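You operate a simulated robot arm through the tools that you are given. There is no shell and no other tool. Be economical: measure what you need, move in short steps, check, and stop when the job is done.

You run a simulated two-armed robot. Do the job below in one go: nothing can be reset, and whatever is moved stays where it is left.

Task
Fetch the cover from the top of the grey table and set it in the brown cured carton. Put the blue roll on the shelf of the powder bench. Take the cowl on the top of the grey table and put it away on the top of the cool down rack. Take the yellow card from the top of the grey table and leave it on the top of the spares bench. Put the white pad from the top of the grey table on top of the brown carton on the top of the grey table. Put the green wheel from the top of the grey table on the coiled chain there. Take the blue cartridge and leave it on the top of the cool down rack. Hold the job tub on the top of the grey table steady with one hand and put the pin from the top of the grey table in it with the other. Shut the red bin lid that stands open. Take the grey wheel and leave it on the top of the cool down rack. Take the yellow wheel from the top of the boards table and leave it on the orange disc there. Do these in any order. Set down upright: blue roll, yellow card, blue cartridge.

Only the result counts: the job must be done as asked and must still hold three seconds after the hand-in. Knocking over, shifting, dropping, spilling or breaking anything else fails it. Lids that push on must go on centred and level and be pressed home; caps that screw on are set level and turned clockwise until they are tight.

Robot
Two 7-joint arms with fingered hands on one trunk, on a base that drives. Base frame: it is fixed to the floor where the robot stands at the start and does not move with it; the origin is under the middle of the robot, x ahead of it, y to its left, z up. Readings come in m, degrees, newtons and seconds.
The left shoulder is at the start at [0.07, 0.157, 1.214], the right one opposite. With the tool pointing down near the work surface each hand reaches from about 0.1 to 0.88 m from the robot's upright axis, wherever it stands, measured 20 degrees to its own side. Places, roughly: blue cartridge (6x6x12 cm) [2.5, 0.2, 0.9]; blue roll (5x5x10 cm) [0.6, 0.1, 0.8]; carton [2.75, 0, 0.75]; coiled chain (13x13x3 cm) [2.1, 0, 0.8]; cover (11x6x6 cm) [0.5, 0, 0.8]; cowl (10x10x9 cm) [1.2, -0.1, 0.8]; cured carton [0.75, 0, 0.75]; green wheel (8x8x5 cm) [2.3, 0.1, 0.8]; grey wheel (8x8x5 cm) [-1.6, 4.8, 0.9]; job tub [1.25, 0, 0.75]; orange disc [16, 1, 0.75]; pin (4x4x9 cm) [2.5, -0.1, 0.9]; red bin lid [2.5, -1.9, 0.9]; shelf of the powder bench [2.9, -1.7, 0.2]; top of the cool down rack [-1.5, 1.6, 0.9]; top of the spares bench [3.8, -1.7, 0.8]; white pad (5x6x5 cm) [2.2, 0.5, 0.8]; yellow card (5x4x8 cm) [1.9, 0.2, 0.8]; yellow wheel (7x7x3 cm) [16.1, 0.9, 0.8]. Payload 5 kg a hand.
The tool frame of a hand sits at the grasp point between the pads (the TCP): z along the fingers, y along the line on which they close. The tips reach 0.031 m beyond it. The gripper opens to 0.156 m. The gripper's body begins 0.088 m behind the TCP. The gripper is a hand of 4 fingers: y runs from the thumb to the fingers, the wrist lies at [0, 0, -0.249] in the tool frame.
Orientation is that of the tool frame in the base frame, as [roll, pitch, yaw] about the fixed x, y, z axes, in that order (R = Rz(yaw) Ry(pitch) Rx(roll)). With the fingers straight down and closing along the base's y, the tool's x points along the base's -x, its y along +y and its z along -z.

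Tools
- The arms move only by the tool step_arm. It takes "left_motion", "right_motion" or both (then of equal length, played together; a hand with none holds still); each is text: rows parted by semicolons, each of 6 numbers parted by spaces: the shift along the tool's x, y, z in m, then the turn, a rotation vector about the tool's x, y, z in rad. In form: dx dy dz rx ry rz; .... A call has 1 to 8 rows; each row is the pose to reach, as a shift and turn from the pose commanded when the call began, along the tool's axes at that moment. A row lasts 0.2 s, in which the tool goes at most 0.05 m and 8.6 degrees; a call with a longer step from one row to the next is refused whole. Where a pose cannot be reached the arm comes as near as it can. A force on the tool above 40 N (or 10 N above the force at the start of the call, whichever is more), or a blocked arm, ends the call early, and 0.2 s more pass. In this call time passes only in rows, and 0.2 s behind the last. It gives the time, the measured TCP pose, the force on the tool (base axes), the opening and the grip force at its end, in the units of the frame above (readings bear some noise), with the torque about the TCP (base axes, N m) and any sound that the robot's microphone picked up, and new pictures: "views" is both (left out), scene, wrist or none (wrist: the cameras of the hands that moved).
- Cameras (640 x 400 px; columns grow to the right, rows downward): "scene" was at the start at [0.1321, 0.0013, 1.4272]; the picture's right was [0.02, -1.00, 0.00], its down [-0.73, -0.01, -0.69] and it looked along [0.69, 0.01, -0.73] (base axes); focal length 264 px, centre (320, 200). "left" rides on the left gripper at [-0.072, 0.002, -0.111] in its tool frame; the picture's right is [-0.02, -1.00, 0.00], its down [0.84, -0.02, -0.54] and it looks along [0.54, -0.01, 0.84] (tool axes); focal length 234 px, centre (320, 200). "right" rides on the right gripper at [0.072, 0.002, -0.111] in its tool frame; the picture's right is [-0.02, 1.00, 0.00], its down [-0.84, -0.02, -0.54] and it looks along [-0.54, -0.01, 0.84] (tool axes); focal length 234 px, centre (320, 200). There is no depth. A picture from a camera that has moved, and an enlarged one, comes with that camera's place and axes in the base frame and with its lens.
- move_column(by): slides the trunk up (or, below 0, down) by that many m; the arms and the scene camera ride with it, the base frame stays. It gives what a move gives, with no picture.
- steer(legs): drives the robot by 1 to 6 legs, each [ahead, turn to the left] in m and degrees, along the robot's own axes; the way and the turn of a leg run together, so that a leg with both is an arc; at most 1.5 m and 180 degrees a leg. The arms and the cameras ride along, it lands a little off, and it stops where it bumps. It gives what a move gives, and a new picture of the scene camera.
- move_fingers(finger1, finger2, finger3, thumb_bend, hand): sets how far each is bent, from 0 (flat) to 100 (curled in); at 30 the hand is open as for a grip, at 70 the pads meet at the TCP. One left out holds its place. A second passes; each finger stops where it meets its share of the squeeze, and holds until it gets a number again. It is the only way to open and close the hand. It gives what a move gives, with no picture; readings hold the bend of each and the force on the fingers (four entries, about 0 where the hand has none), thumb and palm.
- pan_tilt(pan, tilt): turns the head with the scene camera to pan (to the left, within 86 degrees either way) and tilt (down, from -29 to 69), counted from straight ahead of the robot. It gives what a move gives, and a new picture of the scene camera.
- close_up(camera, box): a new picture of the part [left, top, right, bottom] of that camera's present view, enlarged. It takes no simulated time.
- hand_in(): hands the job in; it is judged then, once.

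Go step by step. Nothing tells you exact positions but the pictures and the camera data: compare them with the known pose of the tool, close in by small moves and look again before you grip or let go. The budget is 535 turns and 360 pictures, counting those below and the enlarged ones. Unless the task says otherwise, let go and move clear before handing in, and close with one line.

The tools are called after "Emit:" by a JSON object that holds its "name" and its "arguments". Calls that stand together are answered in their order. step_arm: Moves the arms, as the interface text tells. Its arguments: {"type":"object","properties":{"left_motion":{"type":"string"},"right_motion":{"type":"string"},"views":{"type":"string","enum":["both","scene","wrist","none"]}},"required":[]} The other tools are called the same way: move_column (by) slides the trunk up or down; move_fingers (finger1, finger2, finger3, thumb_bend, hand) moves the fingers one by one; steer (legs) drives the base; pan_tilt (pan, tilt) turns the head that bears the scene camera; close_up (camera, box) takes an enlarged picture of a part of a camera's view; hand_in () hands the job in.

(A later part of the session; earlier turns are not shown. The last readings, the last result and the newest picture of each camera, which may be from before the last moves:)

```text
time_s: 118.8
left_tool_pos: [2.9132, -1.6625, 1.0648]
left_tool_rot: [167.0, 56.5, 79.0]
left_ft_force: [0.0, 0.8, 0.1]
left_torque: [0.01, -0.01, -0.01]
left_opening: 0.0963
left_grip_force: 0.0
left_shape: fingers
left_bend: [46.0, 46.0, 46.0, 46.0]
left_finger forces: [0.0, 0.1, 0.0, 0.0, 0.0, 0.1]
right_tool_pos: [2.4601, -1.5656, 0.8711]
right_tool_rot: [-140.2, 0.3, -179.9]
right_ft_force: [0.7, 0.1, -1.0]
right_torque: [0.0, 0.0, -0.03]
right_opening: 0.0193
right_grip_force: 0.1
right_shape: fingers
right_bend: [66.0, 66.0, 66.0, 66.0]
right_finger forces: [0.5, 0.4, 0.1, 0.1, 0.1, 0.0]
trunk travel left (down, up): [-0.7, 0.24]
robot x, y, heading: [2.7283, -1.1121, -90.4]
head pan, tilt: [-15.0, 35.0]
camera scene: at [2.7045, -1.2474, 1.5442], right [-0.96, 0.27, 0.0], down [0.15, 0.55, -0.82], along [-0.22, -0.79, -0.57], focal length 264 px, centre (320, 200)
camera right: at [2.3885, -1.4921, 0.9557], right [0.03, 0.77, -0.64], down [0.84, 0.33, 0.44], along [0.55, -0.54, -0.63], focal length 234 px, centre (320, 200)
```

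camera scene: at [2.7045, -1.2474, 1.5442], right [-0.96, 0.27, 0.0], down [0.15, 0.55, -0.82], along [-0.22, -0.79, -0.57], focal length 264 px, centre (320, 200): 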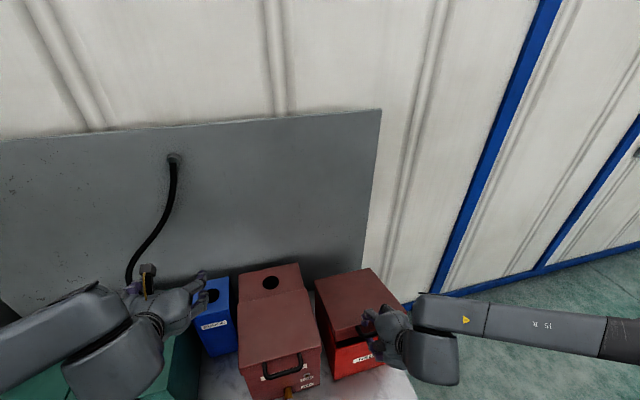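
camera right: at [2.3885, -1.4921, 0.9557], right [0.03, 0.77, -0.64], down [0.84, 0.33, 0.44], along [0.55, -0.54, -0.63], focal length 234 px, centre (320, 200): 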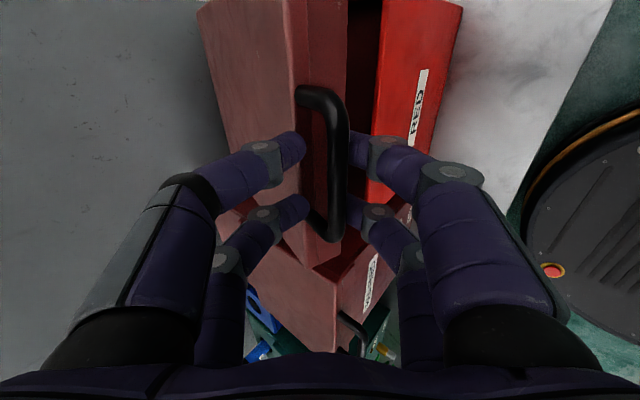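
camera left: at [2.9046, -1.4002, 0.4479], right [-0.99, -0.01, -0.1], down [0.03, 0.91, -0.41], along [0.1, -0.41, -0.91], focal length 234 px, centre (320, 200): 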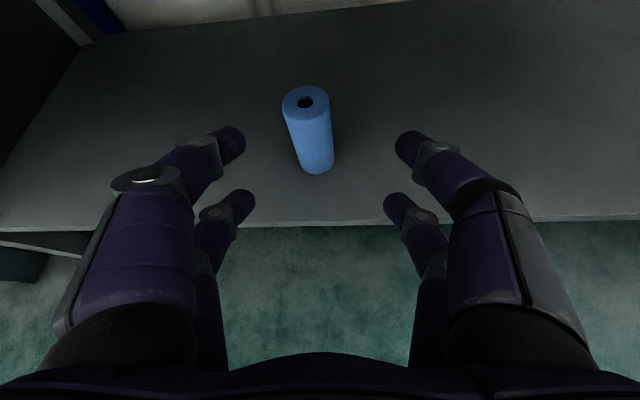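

Emit:
{"name": "step_arm", "arguments": {"right_motion": "0 0.019 0.0103 0 0 0; 0 0.0394 0.0193 0 0 0; 0 0.0505 0.0296 0 0 0"}}

```text
time_s: 119.7
left_tool_pos: [2.9126, -1.6633, 1.0647]
left_tool_rot: [167.1, 56.5, 78.8]
left_ft_force: [-1.5, -0.2, 0.6]
left_torque: [0.03, -0.01, 0.03]
left_opening: 0.0964
left_grip_force: 0.0
left_shape: fingers
left_bend: [46.0, 46.0, 46.0, 46.0]
left_finger forces: [0.0, 0.0, 0.0, 0.1, 0.0, 0.1]
right_tool_pos: [2.4527, -1.5477, 0.8165]
right_tool_rot: [-140.6, -1.8, -178.0]
right_ft_force: [-1.5, -0.7, -1.1]
right_torque: [0.12, -0.03, -0.03]
right_opening: 0.0219
right_grip_force: 0.4
right_shape: fingers
right_bend: [64.0, 65.0, 65.0, 66.0]
right_finger forces: [0.8, 0.5, 0.0, 0.0, 0.0, 0.0]
trunk travel left (down, up): [-0.7, 0.24]
robot x, y, heading: [2.7264, -1.1096, -90.5]
head pan, tilt: [-15.0, 35.0]
camera scene: at [2.7027, -1.2484, 1.544], right [-0.96, 0.27, 0.0], down [0.15, 0.55, -0.82], along [-0.22, -0.79, -0.57], focal length 264 px, centre (320, 200)
camera right: at [2.3811, -1.476, 0.9026], right [-0.02, 0.77, -0.64], down [0.84, 0.36, 0.41], along [0.54, -0.52, -0.66], focal length 234 px, centre (320, 200)
```

scene: 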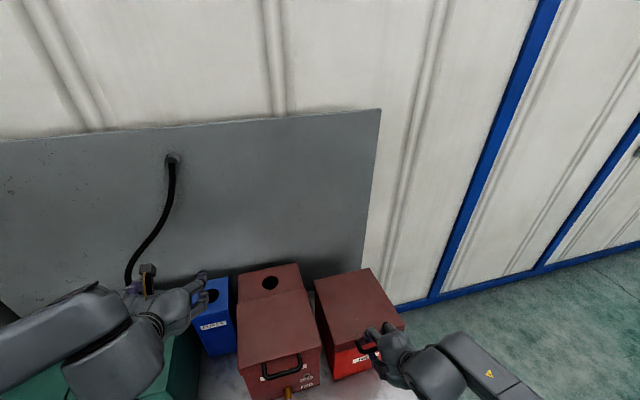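
right: 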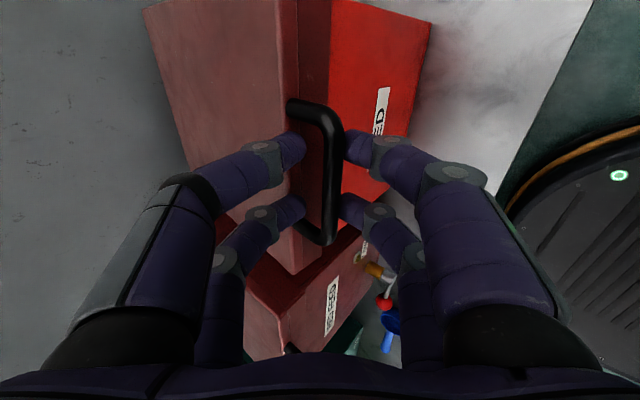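

The lid looks closed. I open the fingers and slide out, then check and press it down.

Emit:
{"name": "move_fingers", "arguments": {"hand": "right", "finger1": 50, "finger2": 50, "finger3": 50, "thumb_bend": 50}}

Emit:
{"name": "step_arm", "arguments": {"right_motion": "0 0 -0.03 0 0 0; 0 0 -0.07 0 0 0; 0 0 -0.11 0 0 0; 0 0 -0.15 0 0 0"}}

```text
time_s: 120.7
left_tool_pos: [2.9128, -1.6621, 1.0664]
left_tool_rot: [167.1, 56.4, 79.0]
left_ft_force: [-0.1, 0.0, 0.6]
left_torque: [-0.03, 0.01, 0.0]
left_opening: 0.0966
left_grip_force: 0.0
left_shape: fingers
left_bend: [46.0, 46.0, 46.0, 46.0]
left_finger forces: [0.0, 0.0, 0.0, 0.1, 0.0, 0.0]
right_tool_pos: [2.4592, -1.5452, 0.8152]
right_tool_rot: [-140.4, 0.3, 180.0]
right_ft_force: [0.2, -0.2, 0.1]
right_torque: [-0.04, 0.06, 0.01]
right_opening: 0.0804
right_grip_force: 0.1
right_shape: fingers
right_bend: [50.0, 50.0, 50.0, 50.0]
right_finger forces: [0.0, 0.0, 0.1, 0.0, 0.0, 0.0]
trunk travel left (down, up): [-0.7, 0.24]
robot x, y, heading: [2.7268, -1.117, -90.4]
head pan, tilt: [-15.0, 35.0]
```

```text
time_s: 121.7
left_tool_pos: [2.9116, -1.6621, 1.0645]
left_tool_rot: [167.2, 56.6, 78.9]
left_ft_force: [-0.3, 0.2, 0.7]
left_torque: [-0.01, -0.03, 0.06]
left_opening: 0.0967
left_grip_force: 0.1
left_shape: fingers
left_bend: [46.0, 46.0, 46.0, 46.0]
left_finger forces: [0.1, 0.0, 0.1, 0.0, 0.1, 0.0]
right_tool_pos: [2.4369, -1.4742, 0.8807]
right_tool_rot: [-140.6, -5.2, -171.2]
right_ft_force: [-1.0, 0.8, -0.5]
right_torque: [-0.08, -0.14, 0.07]
right_opening: 0.0807
right_grip_force: 0.0
right_shape: fingers
right_bend: [50.0, 50.0, 50.0, 50.0]
right_finger forces: [0.1, 0.0, 0.0, 0.0, 0.1, 0.2]
right hand out of reach, approached as far as the arm can: row 3, 4
trunk travel left (down, up): [-0.7, 0.24]
robot x, y, heading: [2.7246, -1.1128, -90.5]
head pan, tilt: [-15.0, 35.0]
camera scene: at [2.7033, -1.2459, 1.5442], right [-0.96, 0.27, 0.0], down [0.15, 0.55, -0.82], along [-0.22, -0.79, -0.57], focal length 264 px, centre (320, 200)
camera right: at [2.3628, -1.4112, 0.9723], right [-0.15, 0.76, -0.63], down [0.81, 0.46, 0.35], along [0.56, -0.46, -0.69], focal length 234 px, centre (320, 200)
```

scene: 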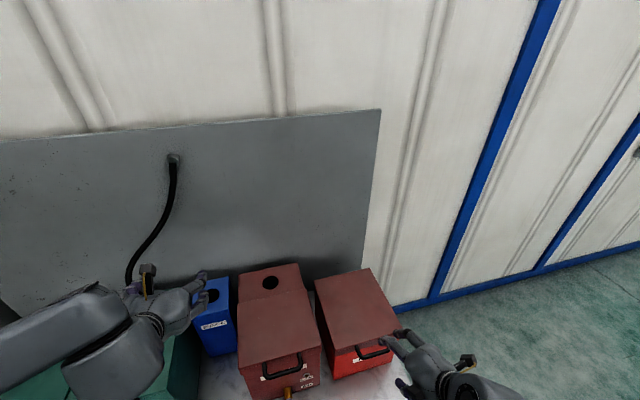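
right: 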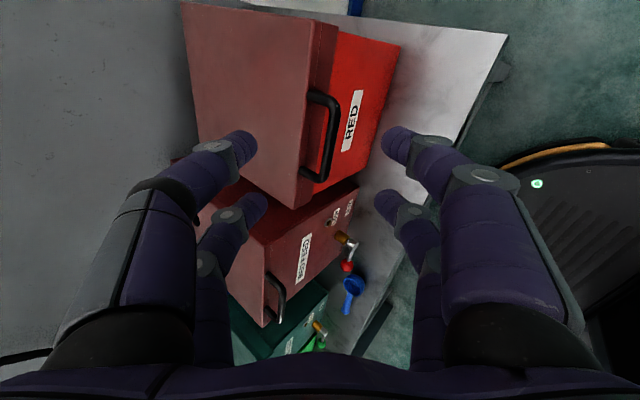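

Emit:
{"name": "close_up", "arguments": {"camera": "right", "box": [160, 0, 480, 200]}}

Emit:
{"name": "close_up", "arguments": {"camera": "scene", "box": [220, 250, 420, 390]}}

```text
2.00 times, centred on (320, 100) of right
camera zoom: at [2.3628, -1.4112, 0.9723], right [-0.15, 0.76, -0.63], down [0.81, 0.46, 0.35], along [0.56, -0.46, -0.69], focal length 468 px, centre (320, 400)
```

zoom: 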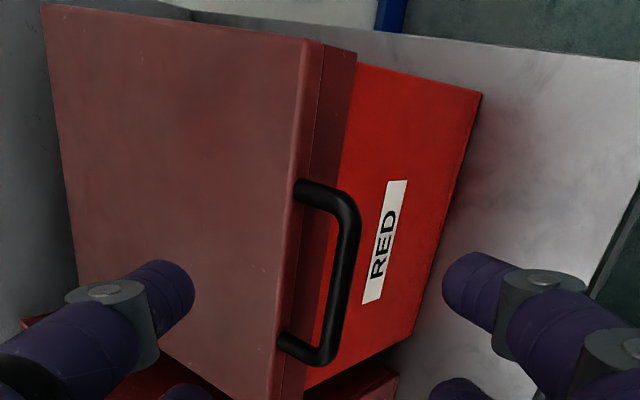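

```text
2.86 times, centred on (320, 320) of scene
camera zoom: at [2.7033, -1.2459, 1.5442], right [-0.96, 0.27, 0.0], down [0.15, 0.55, -0.82], along [-0.22, -0.79, -0.57], focal length 755 px, centre (320, -143)
```

zoom: 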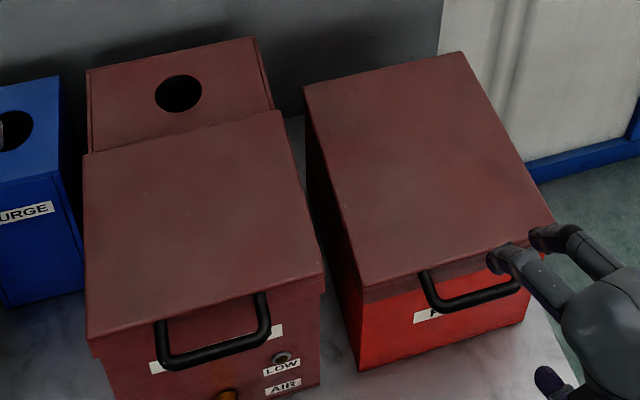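

The red lid is shut. I back away from the bench and bring the right hand up to a fingers-down pose.

Emit:
{"name": "steer", "arguments": {"legs": [[-0.33, 0]]}}

Emit:
{"name": "step_arm", "arguments": {"right_motion": "0 -0.03 -0.03 -0.14 0 0; 0 -0.06 -0.06 -0.28 0 0; 0 -0.09 -0.09 -0.42 0 0; 0 -0.12 -0.12 -0.56 0 0; 0 -0.14 -0.15 -0.69 0 0", "views": "none"}}

```text
time_s: 122.6
left_tool_pos: [2.9137, -1.6368, 1.0663]
left_tool_rot: [167.1, 56.6, 78.9]
left_ft_force: [0.3, 0.2, 0.2]
left_torque: [-0.03, 0.03, 0.02]
left_opening: 0.0965
left_grip_force: 0.0
left_shape: fingers
left_bend: [46.0, 46.0, 46.0, 46.0]
left_finger forces: [0.0, 0.1, 0.0, 0.0, 0.1, 0.1]
right_tool_pos: [2.4357, -1.4465, 0.8804]
right_tool_rot: [-140.9, -4.5, -172.8]
right_ft_force: [-0.4, -0.8, 0.3]
right_torque: [-0.03, 0.01, 0.02]
right_opening: 0.0805
right_grip_force: 0.1
right_shape: fingers
right_bend: [50.0, 50.0, 50.0, 50.0]
right_finger forces: [0.0, 0.1, 0.0, 0.0, 0.0, 0.0]
trunk travel left (down, up): [-0.7, 0.24]
robot x, y, heading: [2.7273, -1.0886, -90.4]
head pan, tilt: [-15.0, 35.0]
stopped in leg 1: the robot was blocked; the commanded pose is now the measured one
camera scene: at [2.7047, -1.2207, 1.5443], right [-0.96, 0.26, 0.0], down [0.15, 0.55, -0.82], along [-0.22, -0.79, -0.57], focal length 264 px, centre (320, 200)
```

scene: 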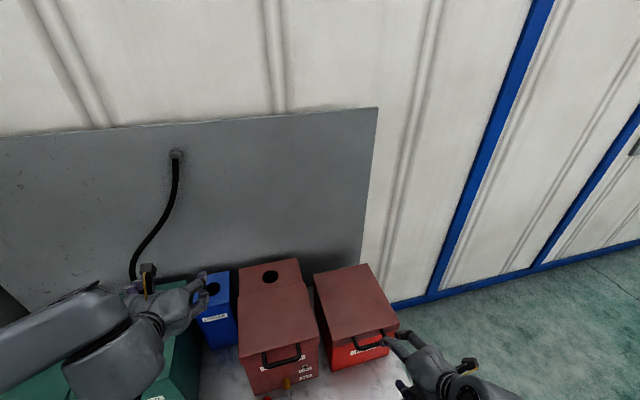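

```text
time_s: 123.8
left_tool_pos: [2.9133, -1.6384, 1.0648]
left_tool_rot: [167.1, 56.5, 78.8]
left_ft_force: [0.2, 0.4, 0.4]
left_torque: [-0.04, -0.05, 0.01]
left_opening: 0.0967
left_grip_force: 0.0
left_shape: fingers
left_bend: [46.0, 46.0, 46.0, 46.0]
left_finger forces: [0.1, 0.1, 0.1, 0.1, 0.0, 0.1]
right_tool_pos: [2.4481, -1.4459, 1.0687]
right_tool_rot: [179.2, 16.2, 169.3]
right_ft_force: [0.5, -0.3, -0.9]
right_torque: [0.07, 0.12, 0.03]
right_opening: 0.0811
right_grip_force: 0.0
right_shape: fingers
right_bend: [50.0, 50.0, 50.0, 50.0]
right_finger forces: [0.0, 0.0, 0.0, 0.0, 0.0, 0.1]
right hand out of reach, approached as far as the arm can: row 1, 2, 3
trunk travel left (down, up): [-0.7, 0.24]
robot x, y, heading: [2.7243, -1.0837, -90.4]
head pan, tilt: [-15.0, 35.0]
```

Emit:
{"name": "steer", "arguments": {"legs": [[-0.3, 0]]}}

```text
time_s: 125.8
left_tool_pos: [2.9157, -1.3403, 1.0654]
left_tool_rot: [167.1, 56.6, 79.0]
left_ft_force: [-0.1, 0.6, -0.1]
left_torque: [-0.02, 0.03, 0.0]
left_opening: 0.0964
left_grip_force: 0.1
left_shape: fingers
left_bend: [46.0, 46.0, 46.0, 46.0]
left_finger forces: [0.1, 0.0, 0.0, 0.1, 0.1, 0.1]
right_tool_pos: [2.4551, -1.1613, 1.0825]
right_tool_rot: [179.8, -4.3, -172.7]
right_ft_force: [0.4, 0.2, 0.2]
right_torque: [0.01, -0.01, 0.0]
right_opening: 0.081
right_grip_force: 0.1
right_shape: fingers
right_bend: [50.0, 50.0, 50.0, 50.0]
right_finger forces: [0.0, 0.0, 0.0, 0.0, 0.1, 0.0]
trunk travel left (down, up): [-0.7, 0.24]
robot x, y, heading: [2.728, -0.7887, -90.2]
head pan, tilt: [-15.0, 35.0]
camera scene: at [2.7062, -0.9251, 1.544], right [-0.96, 0.26, 0.0], down [0.15, 0.55, -0.82], along [-0.22, -0.79, -0.57], focal length 264 px, centre (320, 200)
```

scene: 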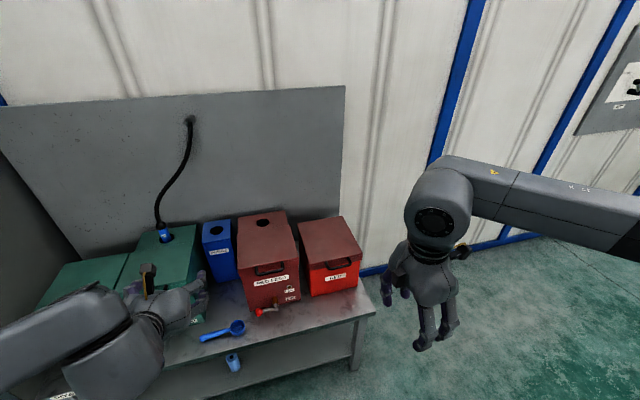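

Emit:
{"name": "step_arm", "arguments": {"left_motion": "0 0.01 0 0.008 0.123 -0.012; 0 0.02 0 0.016 0.246 -0.025; 0 0.03 0 0.025 0.369 -0.038; 0 0.04 0 0.033 0.492 -0.05; 0 0.05 0 0.041 0.615 -0.062; 0 0.06 0 0.05 0.738 -0.075; 0 0.07 0 0.058 0.861 -0.088; 0 0.08 0 0.066 0.984 -0.1", "right_motion": "0 0 0 0 0 0.147; 0 0 0 0 0 0.294; 0 0 0 0 0 0.441; 0 0 0 0 0 0.588; 0 0 0 0 0 0.735; 0 0 0 0 0 0.882; 0 0 0 0 0 1.029; 0 0 0 0 0 1.176", "views": "none"}}

```text
time_s: 127.6
left_tool_pos: [2.9952, -1.3397, 1.0752]
left_tool_rot: [178.9, 0.8, 92.9]
left_ft_force: [0.3, -0.1, -0.8]
left_torque: [0.0, 0.03, 0.03]
left_opening: 0.0968
left_grip_force: 0.0
left_shape: fingers
left_bend: [46.0, 46.0, 46.0, 46.0]
left_finger forces: [0.1, 0.0, 0.0, 0.1, 0.0, 0.1]
right_tool_pos: [2.4557, -1.1623, 1.0828]
right_tool_rot: [-176.1, -2.0, 119.6]
right_ft_force: [-0.5, -0.4, 0.3]
right_torque: [-0.03, 0.03, 0.01]
right_opening: 0.0809
right_grip_force: 0.0
right_shape: fingers
right_bend: [50.0, 50.0, 50.0, 50.0]
right_finger forces: [0.1, 0.1, 0.0, 0.1, 0.0, 0.0]
trunk travel left (down, up): [-0.7, 0.24]
robot x, y, heading: [2.7284, -0.7909, -90.2]
head pan, tilt: [-15.0, 35.0]
```

Emit:
{"name": "steer", "arguments": {"legs": [[0, -90], [0.6, 0], [0, -90]]}}

Emit:
{"name": "pan_tilt", "arguments": {"pan": 0, "tilt": 38}}

```text
time_s: 138.7
left_tool_pos: [1.8633, -0.2306, 1.0749]
left_tool_rot: [178.7, 1.0, -87.5]
left_ft_force: [-0.4, -0.6, 0.6]
left_torque: [-0.01, 0.0, -0.01]
left_opening: 0.0963
left_grip_force: 0.1
left_shape: fingers
left_bend: [46.0, 46.0, 46.0, 46.0]
left_finger forces: [0.0, 0.1, 0.0, 0.0, 0.1, 0.1]
right_tool_pos: [2.4003, -0.4128, 1.0833]
right_tool_rot: [-176.0, -1.8, -60.5]
right_ft_force: [-0.4, -0.5, 0.6]
right_torque: [0.01, -0.01, 0.03]
right_opening: 0.0809
right_grip_force: 0.0
right_shape: fingers
right_bend: [50.0, 50.0, 50.0, 50.0]
right_finger forces: [0.1, 0.1, 0.0, 0.0, 0.1, 0.0]
trunk travel left (down, up): [-0.7, 0.24]
robot x, y, heading: [2.1261, -0.7823, 89.6]
head pan, tilt: [-15.0, 35.0]
camera scene: at [2.1524, -0.6477, 1.5441], right [0.96, -0.27, 0.0], down [-0.15, -0.55, -0.82], along [0.22, 0.79, -0.57], focal length 264 px, centre (320, 200)
```

scene: 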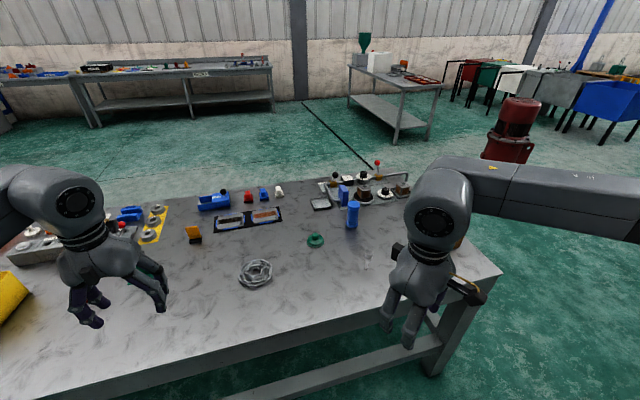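

```text
time_s: 139.4
left_tool_pos: [1.8626, -0.2303, 1.0751]
left_tool_rot: [178.8, 1.0, -87.4]
left_ft_force: [-0.2, -0.1, -0.9]
left_torque: [0.0, 0.01, 0.04]
left_opening: 0.0962
left_grip_force: 0.1
left_shape: fingers
left_bend: [46.0, 46.0, 46.0, 46.0]
left_finger forces: [0.0, 0.1, 0.0, 0.1, 0.0, 0.0]
right_tool_pos: [2.4011, -0.4132, 1.0835]
right_tool_rot: [-175.9, -1.9, -60.5]
right_ft_force: [-0.3, -0.4, 0.2]
right_torque: [-0.01, 0.0, 0.02]
right_opening: 0.0811
right_grip_force: 0.1
right_shape: fingers
right_bend: [50.0, 50.0, 50.0, 50.0]
right_finger forces: [0.1, 0.0, 0.1, 0.0, 0.0, 0.0]
trunk travel left (down, up): [-0.7, 0.24]
robot x, y, heading: [2.1236, -0.784, 89.6]
head pan, tilt: [0.0, 38.0]
camera scene: at [2.1299, -0.6462, 1.5395], right [1.0, -0.01, 0.0], down [-0.01, -0.62, -0.79], along [0.01, 0.79, -0.62], focal length 264 px, centre (320, 200)
```

scene: 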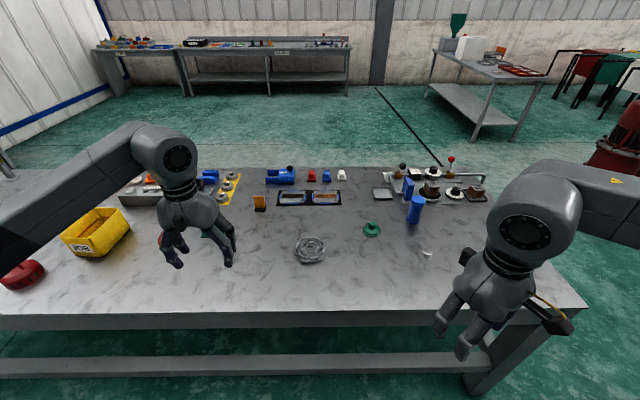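

Emit:
{"name": "close_up", "arguments": {"camera": "scene", "box": [240, 150, 400, 270]}}

Emit:
{"name": "close_up", "arguments": {"camera": "scene", "box": [350, 140, 510, 270]}}

```text
3.33 times, centred on (320, 210) of scene
camera zoom: at [2.1299, -0.6462, 1.5395], right [1.0, -0.01, 0.0], down [-0.01, -0.62, -0.79], along [0.01, 0.79, -0.62], focal length 881 px, centre (320, 167)
```

zoom: 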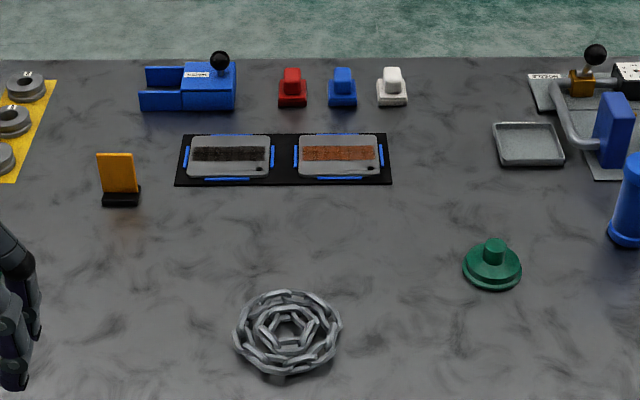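

```text
3.08 times, centred on (430, 205) of scene
camera zoom: at [2.1299, -0.6462, 1.5395], right [1.0, -0.01, 0.0], down [-0.01, -0.62, -0.79], along [0.01, 0.79, -0.62], focal length 813 px, centre (-18, 185)
```

zoom: 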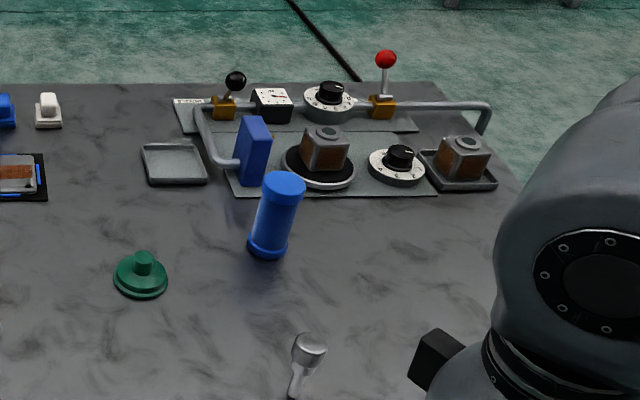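

I can locate the items: card [1.88, 0.235], chain [2.10, 0], green wheel [2.34, 0.10], pad [2.25, 0.47], cartridge [2.52, 0.155], pin [2.48, -0.08]. I move closer to the table first.

Emit:
{"name": "steer", "arguments": {"legs": [[0, 21], [0.205, 0], [0, -21]]}}

Emit:
{"name": "pan_tilt", "arguments": {"pan": 5, "tilt": 48}}

```text
time_s: 143.3
left_tool_pos: [1.79, -0.0376, 1.0741]
left_tool_rot: [178.9, 0.9, -87.6]
left_ft_force: [-0.1, 0.0, -0.1]
left_torque: [-0.01, 0.02, -0.03]
left_opening: 0.0962
left_grip_force: 0.0
left_shape: fingers
left_bend: [46.0, 46.0, 46.0, 46.0]
left_finger forces: [0.0, 0.1, 0.0, 0.0, 0.1, 0.1]
right_tool_pos: [2.3289, -0.2194, 1.0834]
right_tool_rot: [-176.0, -2.0, -60.7]
right_ft_force: [-0.3, -0.7, 0.1]
right_torque: [0.0, 0.02, -0.01]
right_opening: 0.0811
right_grip_force: 0.0
right_shape: fingers
right_bend: [50.0, 50.0, 50.0, 50.0]
right_finger forces: [0.1, 0.0, 0.0, 0.0, 0.1, 0.1]
trunk travel left (down, up): [-0.7, 0.24]
robot x, y, heading: [2.0529, -0.5903, 89.4]
head pan, tilt: [0.0, 38.0]
camera scene: at [2.0573, -0.4529, 1.5395], right [1.0, -0.01, 0.0], down [-0.01, -0.62, -0.79], along [0.01, 0.79, -0.62], focal length 264 px, centre (320, 200)
```

scene: 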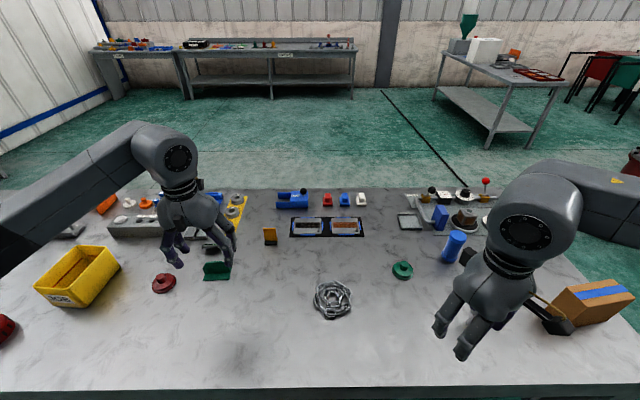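

```text
time_s: 144.0
left_tool_pos: [1.7909, -0.0374, 1.0747]
left_tool_rot: [178.8, 0.9, -87.5]
left_ft_force: [0.4, 0.7, -0.9]
left_torque: [0.0, 0.0, -0.01]
left_opening: 0.0964
left_grip_force: 0.1
left_shape: fingers
left_bend: [46.0, 46.0, 46.0, 46.0]
left_finger forces: [0.0, 0.0, 0.0, 0.1, 0.0, 0.1]
right_tool_pos: [2.3295, -0.219, 1.0838]
right_tool_rot: [-176.0, -2.0, -60.7]
right_ft_force: [-0.1, 0.7, -0.7]
right_torque: [0.0, 0.03, 0.0]
right_opening: 0.081
right_grip_force: 0.0
right_shape: fingers
right_bend: [50.0, 50.0, 50.0, 50.0]
right_finger forces: [0.0, 0.0, 0.0, 0.1, 0.1, 0.0]
trunk travel left (down, up): [-0.7, 0.24]
robot x, y, heading: [2.0515, -0.5893, 89.3]
head pan, tilt: [5.0, 48.0]
camera scene: at [2.0514, -0.4603, 1.5251], right [1.0, 0.08, 0.0], down [0.06, -0.74, -0.67], along [-0.05, 0.67, -0.74], focal length 264 px, centre (320, 200)
```

scene: 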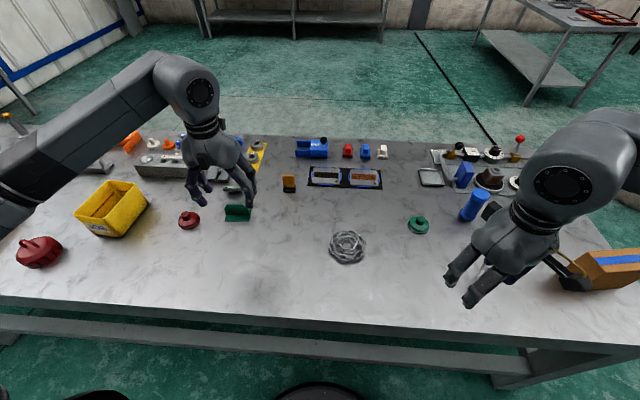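

I start with the green wheel: the right hand goes above it.

Emit:
{"name": "step_arm", "arguments": {"right_motion": "-0.033 -0.0204 0.01 -0.07 -0.035 0; -0.066 -0.0408 0.02 -0.07 -0.035 0; -0.099 -0.061 0.035 -0.07 -0.035 0; -0.1325 -0.0815 0.055 -0.07 -0.035 0; -0.1656 -0.102 0.075 -0.07 -0.035 0; -0.199 -0.122 0.095 -0.07 -0.035 0; -0.232 -0.143 0.115 -0.07 -0.035 0; -0.265 -0.163 0.135 -0.07 -0.035 0"}}

```text
time_s: 145.8
left_tool_pos: [1.792, -0.0355, 1.0748]
left_tool_rot: [178.8, 0.8, -87.4]
left_ft_force: [-0.6, 0.2, -0.2]
left_torque: [-0.02, 0.0, -0.02]
left_opening: 0.0966
left_grip_force: 0.1
left_shape: fingers
left_bend: [46.0, 46.0, 46.0, 46.0]
left_finger forces: [0.0, 0.0, 0.0, 0.1, 0.0, 0.0]
right_tool_pos: [2.3525, 0.0946, 0.949]
right_tool_rot: [179.9, 0.1, -60.5]
right_ft_force: [1.2, 0.6, -0.4]
right_torque: [-0.08, -0.01, 0.02]
right_opening: 0.0809
right_grip_force: 0.1
right_shape: fingers
right_bend: [50.0, 50.0, 50.0, 50.0]
right_finger forces: [0.0, 0.1, 0.0, 0.0, 0.0, 0.0]
trunk travel left (down, up): [-0.7, 0.24]
robot x, y, heading: [2.0516, -0.5909, 89.2]
head pan, tilt: [5.0, 48.0]
camera scene: at [2.0517, -0.4579, 1.5249], right [1.0, 0.08, 0.0], down [0.06, -0.74, -0.67], along [-0.05, 0.67, -0.74], focal length 264 px, centre (320, 200)
camera right: at [2.3876, 0.0324, 1.0604], right [-0.88, -0.47, 0.0], down [-0.39, 0.74, 0.55], along [-0.26, 0.48, -0.84], focal length 234 px, centre (320, 200)
```

scene: 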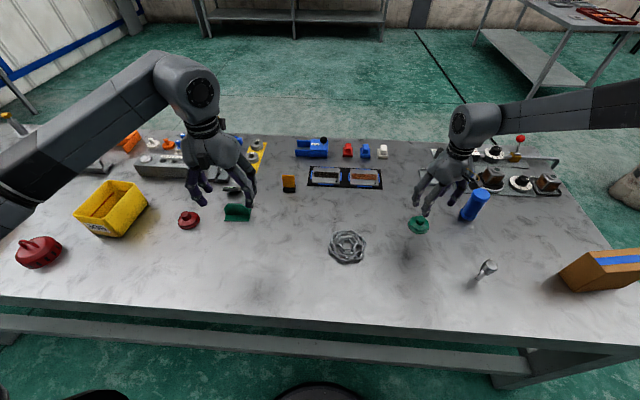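
right: 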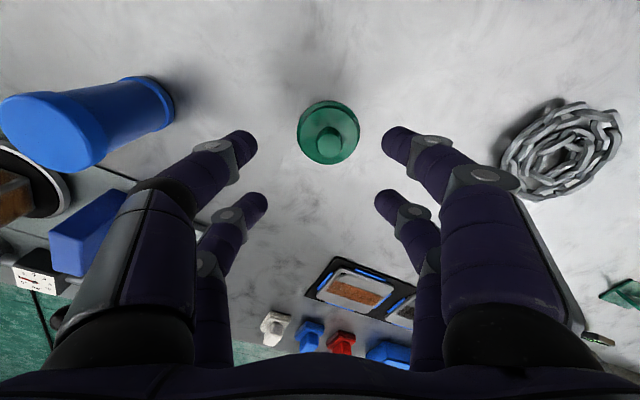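

Emit:
{"name": "step_arm", "arguments": {"right_motion": "-0.0042 0.0074 0.04 0 0 0; -0.0042 0.0074 0.075 0 0 0; -0.0042 0.0074 0.091 0 0 0", "views": "wrist"}}

```text
time_s: 146.6
left_tool_pos: [1.7912, -0.0389, 1.0746]
left_tool_rot: [178.8, 1.1, -87.6]
left_ft_force: [-0.2, 0.2, -1.0]
left_torque: [0.0, -0.01, -0.02]
left_opening: 0.0965
left_grip_force: 0.2
left_shape: fingers
left_bend: [46.0, 46.0, 46.0, 46.0]
left_finger forces: [0.0, 0.1, 0.1, 0.1, 0.0, 0.1]
right_tool_pos: [2.353, 0.0677, 0.8859]
right_tool_rot: [179.9, 0.3, -60.5]
right_ft_force: [-1.0, -0.8, 0.5]
right_torque: [-0.01, -0.03, 0.01]
right_opening: 0.0809
right_grip_force: 0.1
right_shape: fingers
right_bend: [50.0, 50.0, 50.0, 50.0]
right_finger forces: [0.0, 0.0, 0.0, 0.1, 0.1, 0.1]
right hand out of reach, approached as far as the arm can: row 1, 2, 3
trunk travel left (down, up): [-0.7, 0.24]
robot x, y, heading: [2.054, -0.588, 89.5]
head pan, tilt: [5.0, 48.0]
camera right: at [2.3876, 0.0052, 0.9954], right [-0.88, -0.47, 0.0], down [-0.39, 0.74, 0.55], along [-0.26, 0.48, -0.84], focal length 234 px, centre (320, 200)
```

right: 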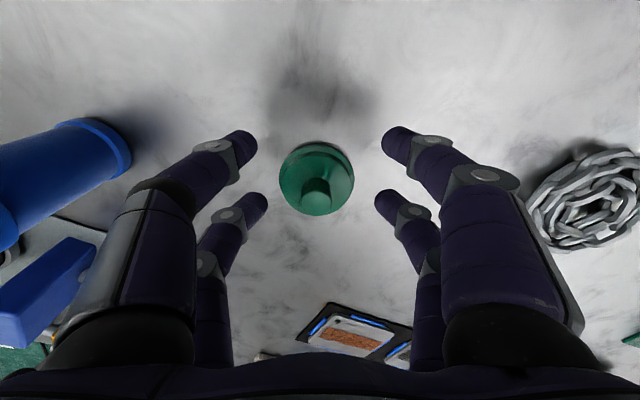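

The reach is short because the trunk is raised. I lift the hand and lower the trunk by 0.12 m.

Emit:
{"name": "step_arm", "arguments": {"right_motion": "0 0 -0.04 0 0 0; 0 0 -0.08 0 0 0; 0 0 -0.12 0 0 0", "views": "none"}}

Emit:
{"name": "move_column", "arguments": {"by": -0.12}}

```text
time_s: 147.4
left_tool_pos: [1.7898, -0.0389, 1.0749]
left_tool_rot: [178.8, 0.9, -87.5]
left_ft_force: [0.7, 0.2, -0.1]
left_torque: [0.0, -0.01, -0.02]
left_opening: 0.0964
left_grip_force: 0.1
left_shape: fingers
left_bend: [46.0, 46.0, 46.0, 46.0]
left_finger forces: [0.0, 0.0, 0.1, 0.0, 0.0, 0.0]
right_tool_pos: [2.3528, 0.0669, 1.0039]
right_tool_rot: [180.0, 0.1, -60.6]
right_ft_force: [-0.5, 0.1, 0.8]
right_torque: [0.0, -0.04, 0.0]
right_opening: 0.081
right_grip_force: 0.1
right_shape: fingers
right_bend: [50.0, 50.0, 50.0, 50.0]
right_finger forces: [0.0, 0.0, 0.1, 0.1, 0.1, 0.1]
trunk travel left (down, up): [-0.7, 0.24]
robot x, y, heading: [2.057, -0.5878, 89.4]
head pan, tilt: [5.0, 48.0]
```

```text
time_s: 148.9
left_tool_pos: [1.7913, -0.0376, 0.9556]
left_tool_rot: [178.8, 0.9, -87.5]
left_ft_force: [0.2, -0.6, -0.7]
left_torque: [-0.02, 0.01, 0.0]
left_opening: 0.0968
left_grip_force: 0.1
left_shape: fingers
left_bend: [46.0, 46.0, 46.0, 46.0]
left_finger forces: [0.0, 0.0, 0.1, 0.1, 0.1, 0.1]
right_tool_pos: [2.352, 0.068, 0.8842]
right_tool_rot: [180.0, 0.3, -60.5]
right_ft_force: [0.3, -0.3, -0.1]
right_torque: [-0.02, 0.03, 0.0]
right_opening: 0.0808
right_grip_force: 0.0
right_shape: fingers
right_bend: [50.0, 50.0, 50.0, 50.0]
right_finger forces: [0.0, 0.0, 0.0, 0.1, 0.1, 0.0]
trunk travel left (down, up): [-0.58, 0.36]
robot x, y, heading: [2.0511, -0.59, 89.5]
head pan, tilt: [5.0, 48.0]
```

Emit:
{"name": "step_arm", "arguments": {"right_motion": "-0.027 -0.006 0 0 0 0; -0.027 -0.006 0.026 0 0 0", "views": "wrist"}}

```text
time_s: 149.5
left_tool_pos: [1.7921, -0.0379, 0.9548]
left_tool_rot: [178.8, 0.9, -87.6]
left_ft_force: [0.2, 0.2, 0.7]
left_torque: [-0.02, 0.0, 0.0]
left_opening: 0.0966
left_grip_force: 0.1
left_shape: fingers
left_bend: [46.0, 46.0, 46.0, 46.0]
left_finger forces: [0.1, 0.1, 0.0, 0.0, 0.1, 0.1]
right_tool_pos: [2.3459, 0.0953, 0.8586]
right_tool_rot: [-180.0, 0.2, -60.5]
right_ft_force: [-0.2, -0.2, -0.6]
right_torque: [0.0, -0.02, -0.03]
right_opening: 0.0809
right_grip_force: 0.1
right_shape: fingers
right_bend: [50.0, 50.0, 50.0, 50.0]
right_finger forces: [0.0, 0.1, 0.0, 0.1, 0.1, 0.0]
trunk travel left (down, up): [-0.58, 0.36]
robot x, y, heading: [2.0524, -0.5883, 89.3]
head pan, tilt: [5.0, 48.0]
camera right: at [2.3806, 0.0324, 0.9691], right [-0.88, -0.47, 0.0], down [-0.39, 0.74, 0.55], along [-0.26, 0.48, -0.84], focal length 234 px, centre (320, 200)
```

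right: 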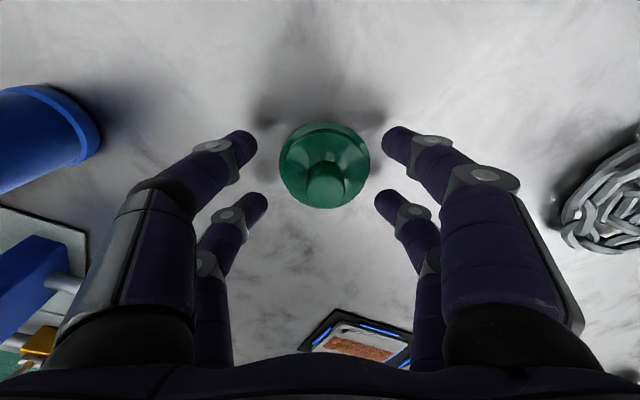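

Emit:
{"name": "move_fingers", "arguments": {"hand": "right", "finger1": 76, "finger2": 76, "finger3": 76, "thumb_bend": 76}}

Emit:
{"name": "close_up", "arguments": {"camera": "right", "box": [200, 80, 440, 280]}}

```text
time_s: 150.5
left_tool_pos: [1.7907, -0.0374, 0.9548]
left_tool_rot: [178.8, 0.9, -87.6]
left_ft_force: [0.0, -0.1, 0.5]
left_torque: [-0.01, -0.03, -0.01]
left_opening: 0.0964
left_grip_force: 0.1
left_shape: fingers
left_bend: [46.0, 46.0, 46.0, 46.0]
left_finger forces: [0.0, 0.0, 0.0, 0.0, 0.0, 0.1]
right_tool_pos: [2.3445, 0.0942, 0.8587]
right_tool_rot: [179.9, 0.1, -60.5]
right_ft_force: [-0.5, 0.9, -0.4]
right_torque: [0.02, 0.04, 0.01]
right_opening: 0.0003
right_grip_force: 0.0
right_shape: fingers
right_bend: [73.0, 74.0, 74.0, 73.0]
right_finger forces: [0.0, 0.0, 0.1, 0.1, 0.0, 0.0]
trunk travel left (down, up): [-0.58, 0.36]
robot x, y, heading: [2.0534, -0.5913, 89.3]
head pan, tilt: [5.0, 48.0]
```

```text
2.00 times, centred on (320, 180) of right
camera zoom: at [2.38, 0.0323, 0.9691], right [-0.88, -0.47, 0.0], down [-0.39, 0.74, 0.55], along [-0.26, 0.48, -0.84], focal length 468 px, centre (320, 240)
```

zoom: 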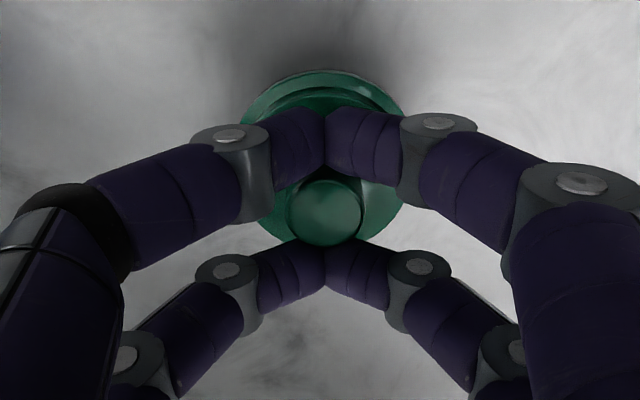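

The two finger rows straddle the hub, so I'll grip the wheel by its rim instead, lower down.

Emit:
{"name": "move_fingers", "arguments": {"hand": "right", "finger1": 44, "finger2": 44, "finger3": 44, "thumb_bend": 44}}

Emit:
{"name": "step_arm", "arguments": {"right_motion": "0.003 -0.001 0.016 0 0 0", "views": "none"}}

Emit:
{"name": "close_up", "arguments": {"camera": "right", "box": [160, 60, 480, 260]}}

```text
time_s: 151.5
left_tool_pos: [1.7905, -0.0379, 0.9558]
left_tool_rot: [178.8, 1.0, -87.5]
left_ft_force: [0.0, -0.3, 1.1]
left_torque: [0.0, 0.02, 0.0]
left_opening: 0.0963
left_grip_force: 0.1
left_shape: fingers
left_bend: [46.0, 46.0, 46.0, 46.0]
left_finger forces: [0.0, 0.0, 0.0, 0.1, 0.0, 0.0]
right_tool_pos: [2.3448, 0.0938, 0.8587]
right_tool_rot: [-180.0, 0.0, -60.4]
right_ft_force: [0.6, 0.0, 0.7]
right_torque: [0.03, 0.0, 0.0]
right_opening: 0.1042
right_grip_force: 0.0
right_shape: fingers
right_bend: [44.0, 44.0, 44.0, 44.0]
right_finger forces: [0.2, 0.0, 0.1, 0.0, 0.0, 0.1]
trunk travel left (down, up): [-0.58, 0.36]
robot x, y, heading: [2.0556, -0.5904, 89.4]
head pan, tilt: [5.0, 48.0]
```

```text
time_s: 151.9
left_tool_pos: [1.7921, -0.0366, 0.9547]
left_tool_rot: [178.8, 0.8, -87.4]
left_ft_force: [0.2, 0.0, 0.1]
left_torque: [-0.06, 0.02, 0.0]
left_opening: 0.0966
left_grip_force: 0.0
left_shape: fingers
left_bend: [46.0, 46.0, 46.0, 46.0]
left_finger forces: [0.0, 0.0, 0.0, 0.0, 0.0, 0.0]
right_tool_pos: [2.3463, 0.0917, 0.842]
right_tool_rot: [179.9, 0.1, -60.6]
right_ft_force: [-0.1, 0.7, -0.3]
right_torque: [0.02, 0.0, 0.01]
right_opening: 0.1048
right_grip_force: 0.0
right_shape: fingers
right_bend: [44.0, 44.0, 44.0, 44.0]
right_finger forces: [0.1, 0.0, 0.0, 0.0, 0.0, 0.0]
trunk travel left (down, up): [-0.58, 0.36]
robot x, y, heading: [2.0558, -0.5893, 89.4]
head pan, tilt: [5.0, 48.0]
```

```text
2.00 times, centred on (320, 160) of right
camera zoom: at [2.3823, 0.0303, 0.9527], right [-0.88, -0.47, 0.0], down [-0.39, 0.74, 0.55], along [-0.26, 0.48, -0.84], focal length 468 px, centre (320, 280)
```

zoom: 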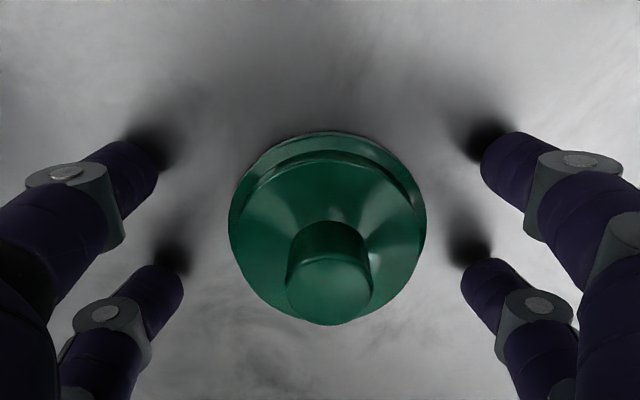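

Emit:
{"name": "move_fingers", "arguments": {"hand": "right", "finger1": 66, "finger2": 66, "finger3": 66, "thumb_bend": 66}}

Emit:
{"name": "close_up", "arguments": {"camera": "right", "box": [160, 60, 480, 260]}}

```text
time_s: 152.9
left_tool_pos: [1.7909, -0.0378, 0.9549]
left_tool_rot: [178.9, 1.0, -87.5]
left_ft_force: [0.9, -0.2, 0.3]
left_torque: [0.01, -0.03, -0.03]
left_opening: 0.0965
left_grip_force: 0.0
left_shape: fingers
left_bend: [46.0, 46.0, 46.0, 46.0]
left_finger forces: [0.1, 0.1, 0.1, 0.1, 0.0, 0.0]
right_tool_pos: [2.3471, 0.0912, 0.8426]
right_tool_rot: [-180.0, 0.1, -60.5]
right_ft_force: [-0.8, -1.2, 0.6]
right_torque: [0.0, 0.02, 0.07]
right_opening: 0.0411
right_grip_force: 13.0
right_shape: fingers
right_bend: [59.0, 56.0, 57.0, 63.0]
right_finger forces: [5.7, 7.7, 6.2, 0.1, 5.8, 0.0]
trunk travel left (down, up): [-0.58, 0.36]
robot x, y, heading: [2.0565, -0.5926, 89.5]
head pan, tilt: [5.0, 48.0]
```

```text
2.00 times, centred on (320, 160) of right
camera zoom: at [2.3819, 0.0298, 0.9532], right [-0.88, -0.47, 0.0], down [-0.39, 0.74, 0.55], along [-0.26, 0.48, -0.84], focal length 468 px, centre (320, 280)
```

zoom: 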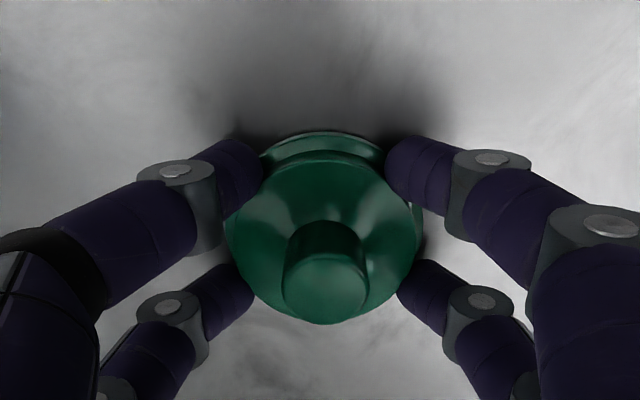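

Emit:
{"name": "move_fingers", "arguments": {"hand": "right", "finger1": 73, "finger2": 73, "finger3": 73, "thumb_bend": 73}}

Emit:
{"name": "step_arm", "arguments": {"right_motion": "0 0 -0.035 0 0 0; 0 0 -0.07 0 0 0; -0.006 0.0433 -0.075 0 0 0; -0.012 0.0866 -0.075 0 0 0; -0.018 0.13 -0.075 0 0 0; -0.024 0.173 -0.075 0 0 0; -0.03 0.2164 -0.075 0 0 0; -0.0356 0.2597 -0.075 0 0 0"}}

```text
time_s: 153.9
left_tool_pos: [1.7901, -0.0364, 0.9556]
left_tool_rot: [178.8, 0.9, -87.4]
left_ft_force: [0.1, 0.0, 0.1]
left_torque: [0.01, 0.02, -0.03]
left_opening: 0.0965
left_grip_force: 0.1
left_shape: fingers
left_bend: [46.0, 46.0, 46.0, 46.0]
left_finger forces: [0.1, 0.0, 0.0, 0.0, 0.0, 0.0]
right_tool_pos: [2.3463, 0.0919, 0.841]
right_tool_rot: [180.0, 0.1, -60.5]
right_ft_force: [2.8, 0.9, 0.6]
right_torque: [0.03, 0.14, -0.02]
right_opening: 0.0393
right_grip_force: 17.6
right_shape: fingers
right_bend: [58.0, 55.0, 59.0, 66.0]
right_finger forces: [7.9, 10.2, 6.3, 0.0, 11.2, 0.1]
trunk travel left (down, up): [-0.58, 0.36]
robot x, y, heading: [2.0514, -0.5917, 89.5]
head pan, tilt: [5.0, 48.0]
```

```text
time_s: 155.7
left_tool_pos: [1.7891, -0.0376, 0.9548]
left_tool_rot: [178.9, 1.1, -87.4]
left_ft_force: [0.8, -0.5, -0.2]
left_torque: [0.03, -0.02, 0.02]
left_opening: 0.0962
left_grip_force: 0.1
left_shape: fingers
left_bend: [46.0, 46.0, 46.0, 46.0]
left_finger forces: [0.0, 0.0, 0.1, 0.0, 0.1, 0.0]
right_tool_pos: [2.1195, -0.0168, 0.9226]
right_tool_rot: [180.0, 0.2, -60.5]
right_ft_force: [0.0, -0.2, -5.7]
right_torque: [-0.01, -0.05, 0.04]
right_opening: 0.0384
right_grip_force: 16.7
right_shape: fingers
right_bend: [57.0, 54.0, 60.0, 67.0]
right_finger forces: [8.5, 9.5, 5.7, 0.0, 10.2, 0.0]
right hand out of reach, approached as far as the arm can: row 8
trunk travel left (down, up): [-0.58, 0.36]
robot x, y, heading: [2.0538, -0.5928, 89.4]
head pan, tilt: [5.0, 48.0]
camera scene: at [2.0501, -0.4614, 1.4052], right [1.0, 0.08, 0.0], down [0.06, -0.74, -0.67], along [-0.05, 0.67, -0.74], focal length 264 px, centre (320, 200)
camera right: at [2.1545, -0.0793, 1.0338], right [-0.88, -0.47, 0.0], down [-0.39, 0.74, 0.55], along [-0.26, 0.48, -0.84], focal length 234 px, centre (320, 200)
```

scene: 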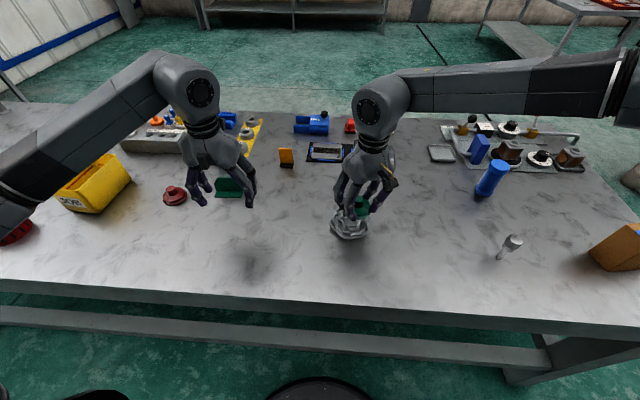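
right: 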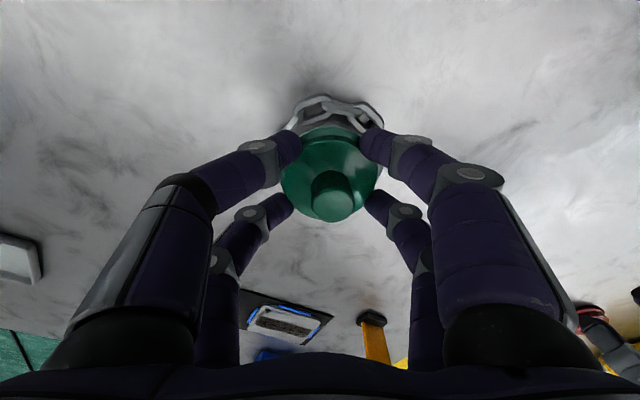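

Emit:
{"name": "steer", "arguments": {"legs": [[0, 12]]}}

```text
time_s: 156.9
left_tool_pos: [1.6809, -0.104, 0.9554]
left_tool_rot: [178.8, 0.9, -75.5]
left_ft_force: [-0.4, 0.2, -0.2]
left_torque: [-0.01, 0.0, 0.02]
left_opening: 0.0964
left_grip_force: 0.1
left_shape: fingers
left_bend: [46.0, 46.0, 46.0, 46.0]
left_finger forces: [0.1, 0.0, 0.0, 0.0, 0.0, 0.1]
right_tool_pos: [1.9983, -0.0147, 0.9229]
right_tool_rot: [179.9, 0.2, -48.5]
right_ft_force: [0.2, 0.2, -5.6]
right_torque: [-0.01, -0.07, 0.02]
right_opening: 0.0384
right_grip_force: 16.9
right_shape: fingers
right_bend: [57.0, 54.0, 60.0, 67.0]
right_finger forces: [8.2, 9.5, 5.7, 0.0, 10.4, 0.1]
trunk travel left (down, up): [-0.58, 0.36]
robot x, y, heading: [2.0537, -0.5896, 101.5]
head pan, tilt: [5.0, 48.0]
camera scene: at [2.0235, -0.464, 1.405], right [0.96, 0.28, 0.0], down [0.21, -0.71, -0.67], along [-0.19, 0.64, -0.74], focal length 264 px, centre (320, 200)
```

scene: 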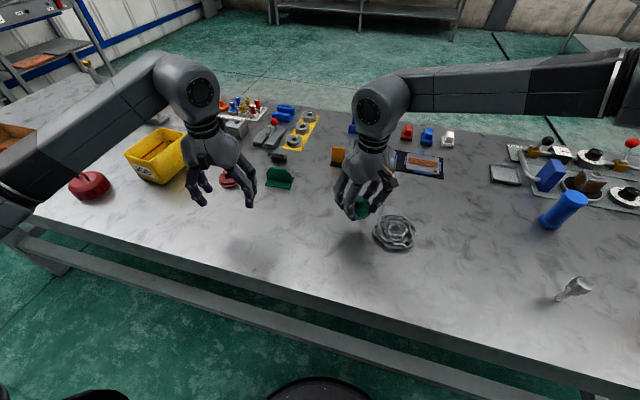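

Emit:
{"name": "step_arm", "arguments": {"right_motion": "0.0207 -0.028 0 0 0 0; 0.0415 -0.056 0 0 0 0; 0.0622 -0.0839 0 0 0 0; 0.0622 -0.0839 0.025 0 0 0"}}

```text
time_s: 157.9
left_tool_pos: [1.6807, -0.1024, 0.9536]
left_tool_rot: [178.9, 0.8, -75.4]
left_ft_force: [1.1, 0.3, -0.4]
left_torque: [0.0, 0.0, 0.05]
left_opening: 0.0965
left_grip_force: 0.1
left_shape: fingers
left_bend: [46.0, 46.0, 46.0, 46.0]
left_finger forces: [0.0, 0.0, 0.0, 0.0, 0.0, 0.1]
right_tool_pos: [2.102, -0.0043, 0.8966]
right_tool_rot: [179.9, 0.2, -48.5]
right_ft_force: [-0.6, -0.5, -5.7]
right_torque: [-0.04, -0.09, 0.02]
right_opening: 0.0384
right_grip_force: 17.4
right_shape: fingers
right_bend: [57.0, 54.0, 60.0, 67.0]
right_finger forces: [8.3, 9.5, 5.8, 0.0, 10.3, 0.0]
trunk travel left (down, up): [-0.58, 0.36]
robot x, y, heading: [2.0538, -0.5872, 101.4]
head pan, tilt: [5.0, 48.0]
camera scene: at [2.0227, -0.4625, 1.4048], right [0.96, 0.28, 0.0], down [0.21, -0.71, -0.67], along [-0.19, 0.64, -0.74], focal length 264 px, centre (320, 200)
camera right: at [2.1499, -0.0586, 1.0071], right [-0.77, -0.64, 0.0], down [-0.54, 0.64, 0.55], along [-0.35, 0.42, -0.84], focal length 234 px, centre (320, 200)
```

scene: 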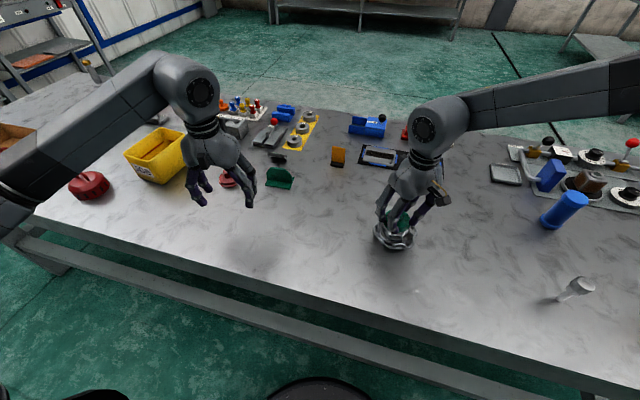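
right: 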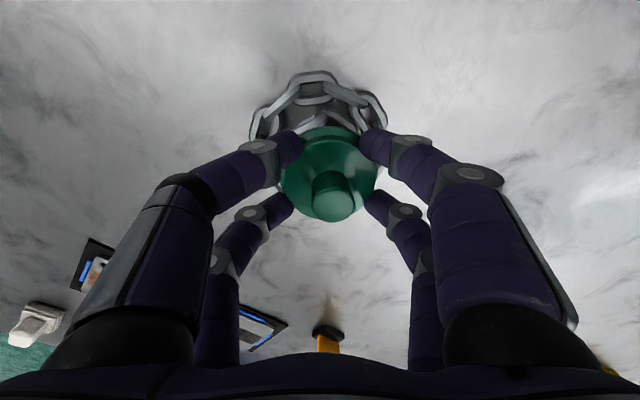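

Emit:
{"name": "step_arm", "arguments": {"right_motion": "0 0 0.012 0 0 0; 0 0 0.02 0 0 0; 0 0 0.023 0 0 0", "views": "none"}}

```text
time_s: 158.7
left_tool_pos: [1.6822, -0.1042, 0.9554]
left_tool_rot: [178.8, 0.9, -75.4]
left_ft_force: [0.1, -0.3, -0.4]
left_torque: [0.02, 0.0, 0.0]
left_opening: 0.0968
left_grip_force: 0.1
left_shape: fingers
left_bend: [46.0, 46.0, 46.0, 46.0]
left_finger forces: [0.0, 0.1, 0.1, 0.1, 0.0, 0.0]
right_tool_pos: [2.1025, -0.0062, 0.8732]
right_tool_rot: [180.0, 0.1, -48.5]
right_ft_force: [0.6, -1.3, -6.0]
right_torque: [0.0, -0.04, 0.0]
right_opening: 0.0379
right_grip_force: 17.2
right_shape: fingers
right_bend: [57.0, 54.0, 60.0, 67.0]
right_finger forces: [8.3, 9.6, 5.7, 0.1, 10.3, 0.1]
trunk travel left (down, up): [-0.58, 0.36]
robot x, y, heading: [2.0568, -0.5849, 101.5]
head pan, tilt: [5.0, 48.0]
```

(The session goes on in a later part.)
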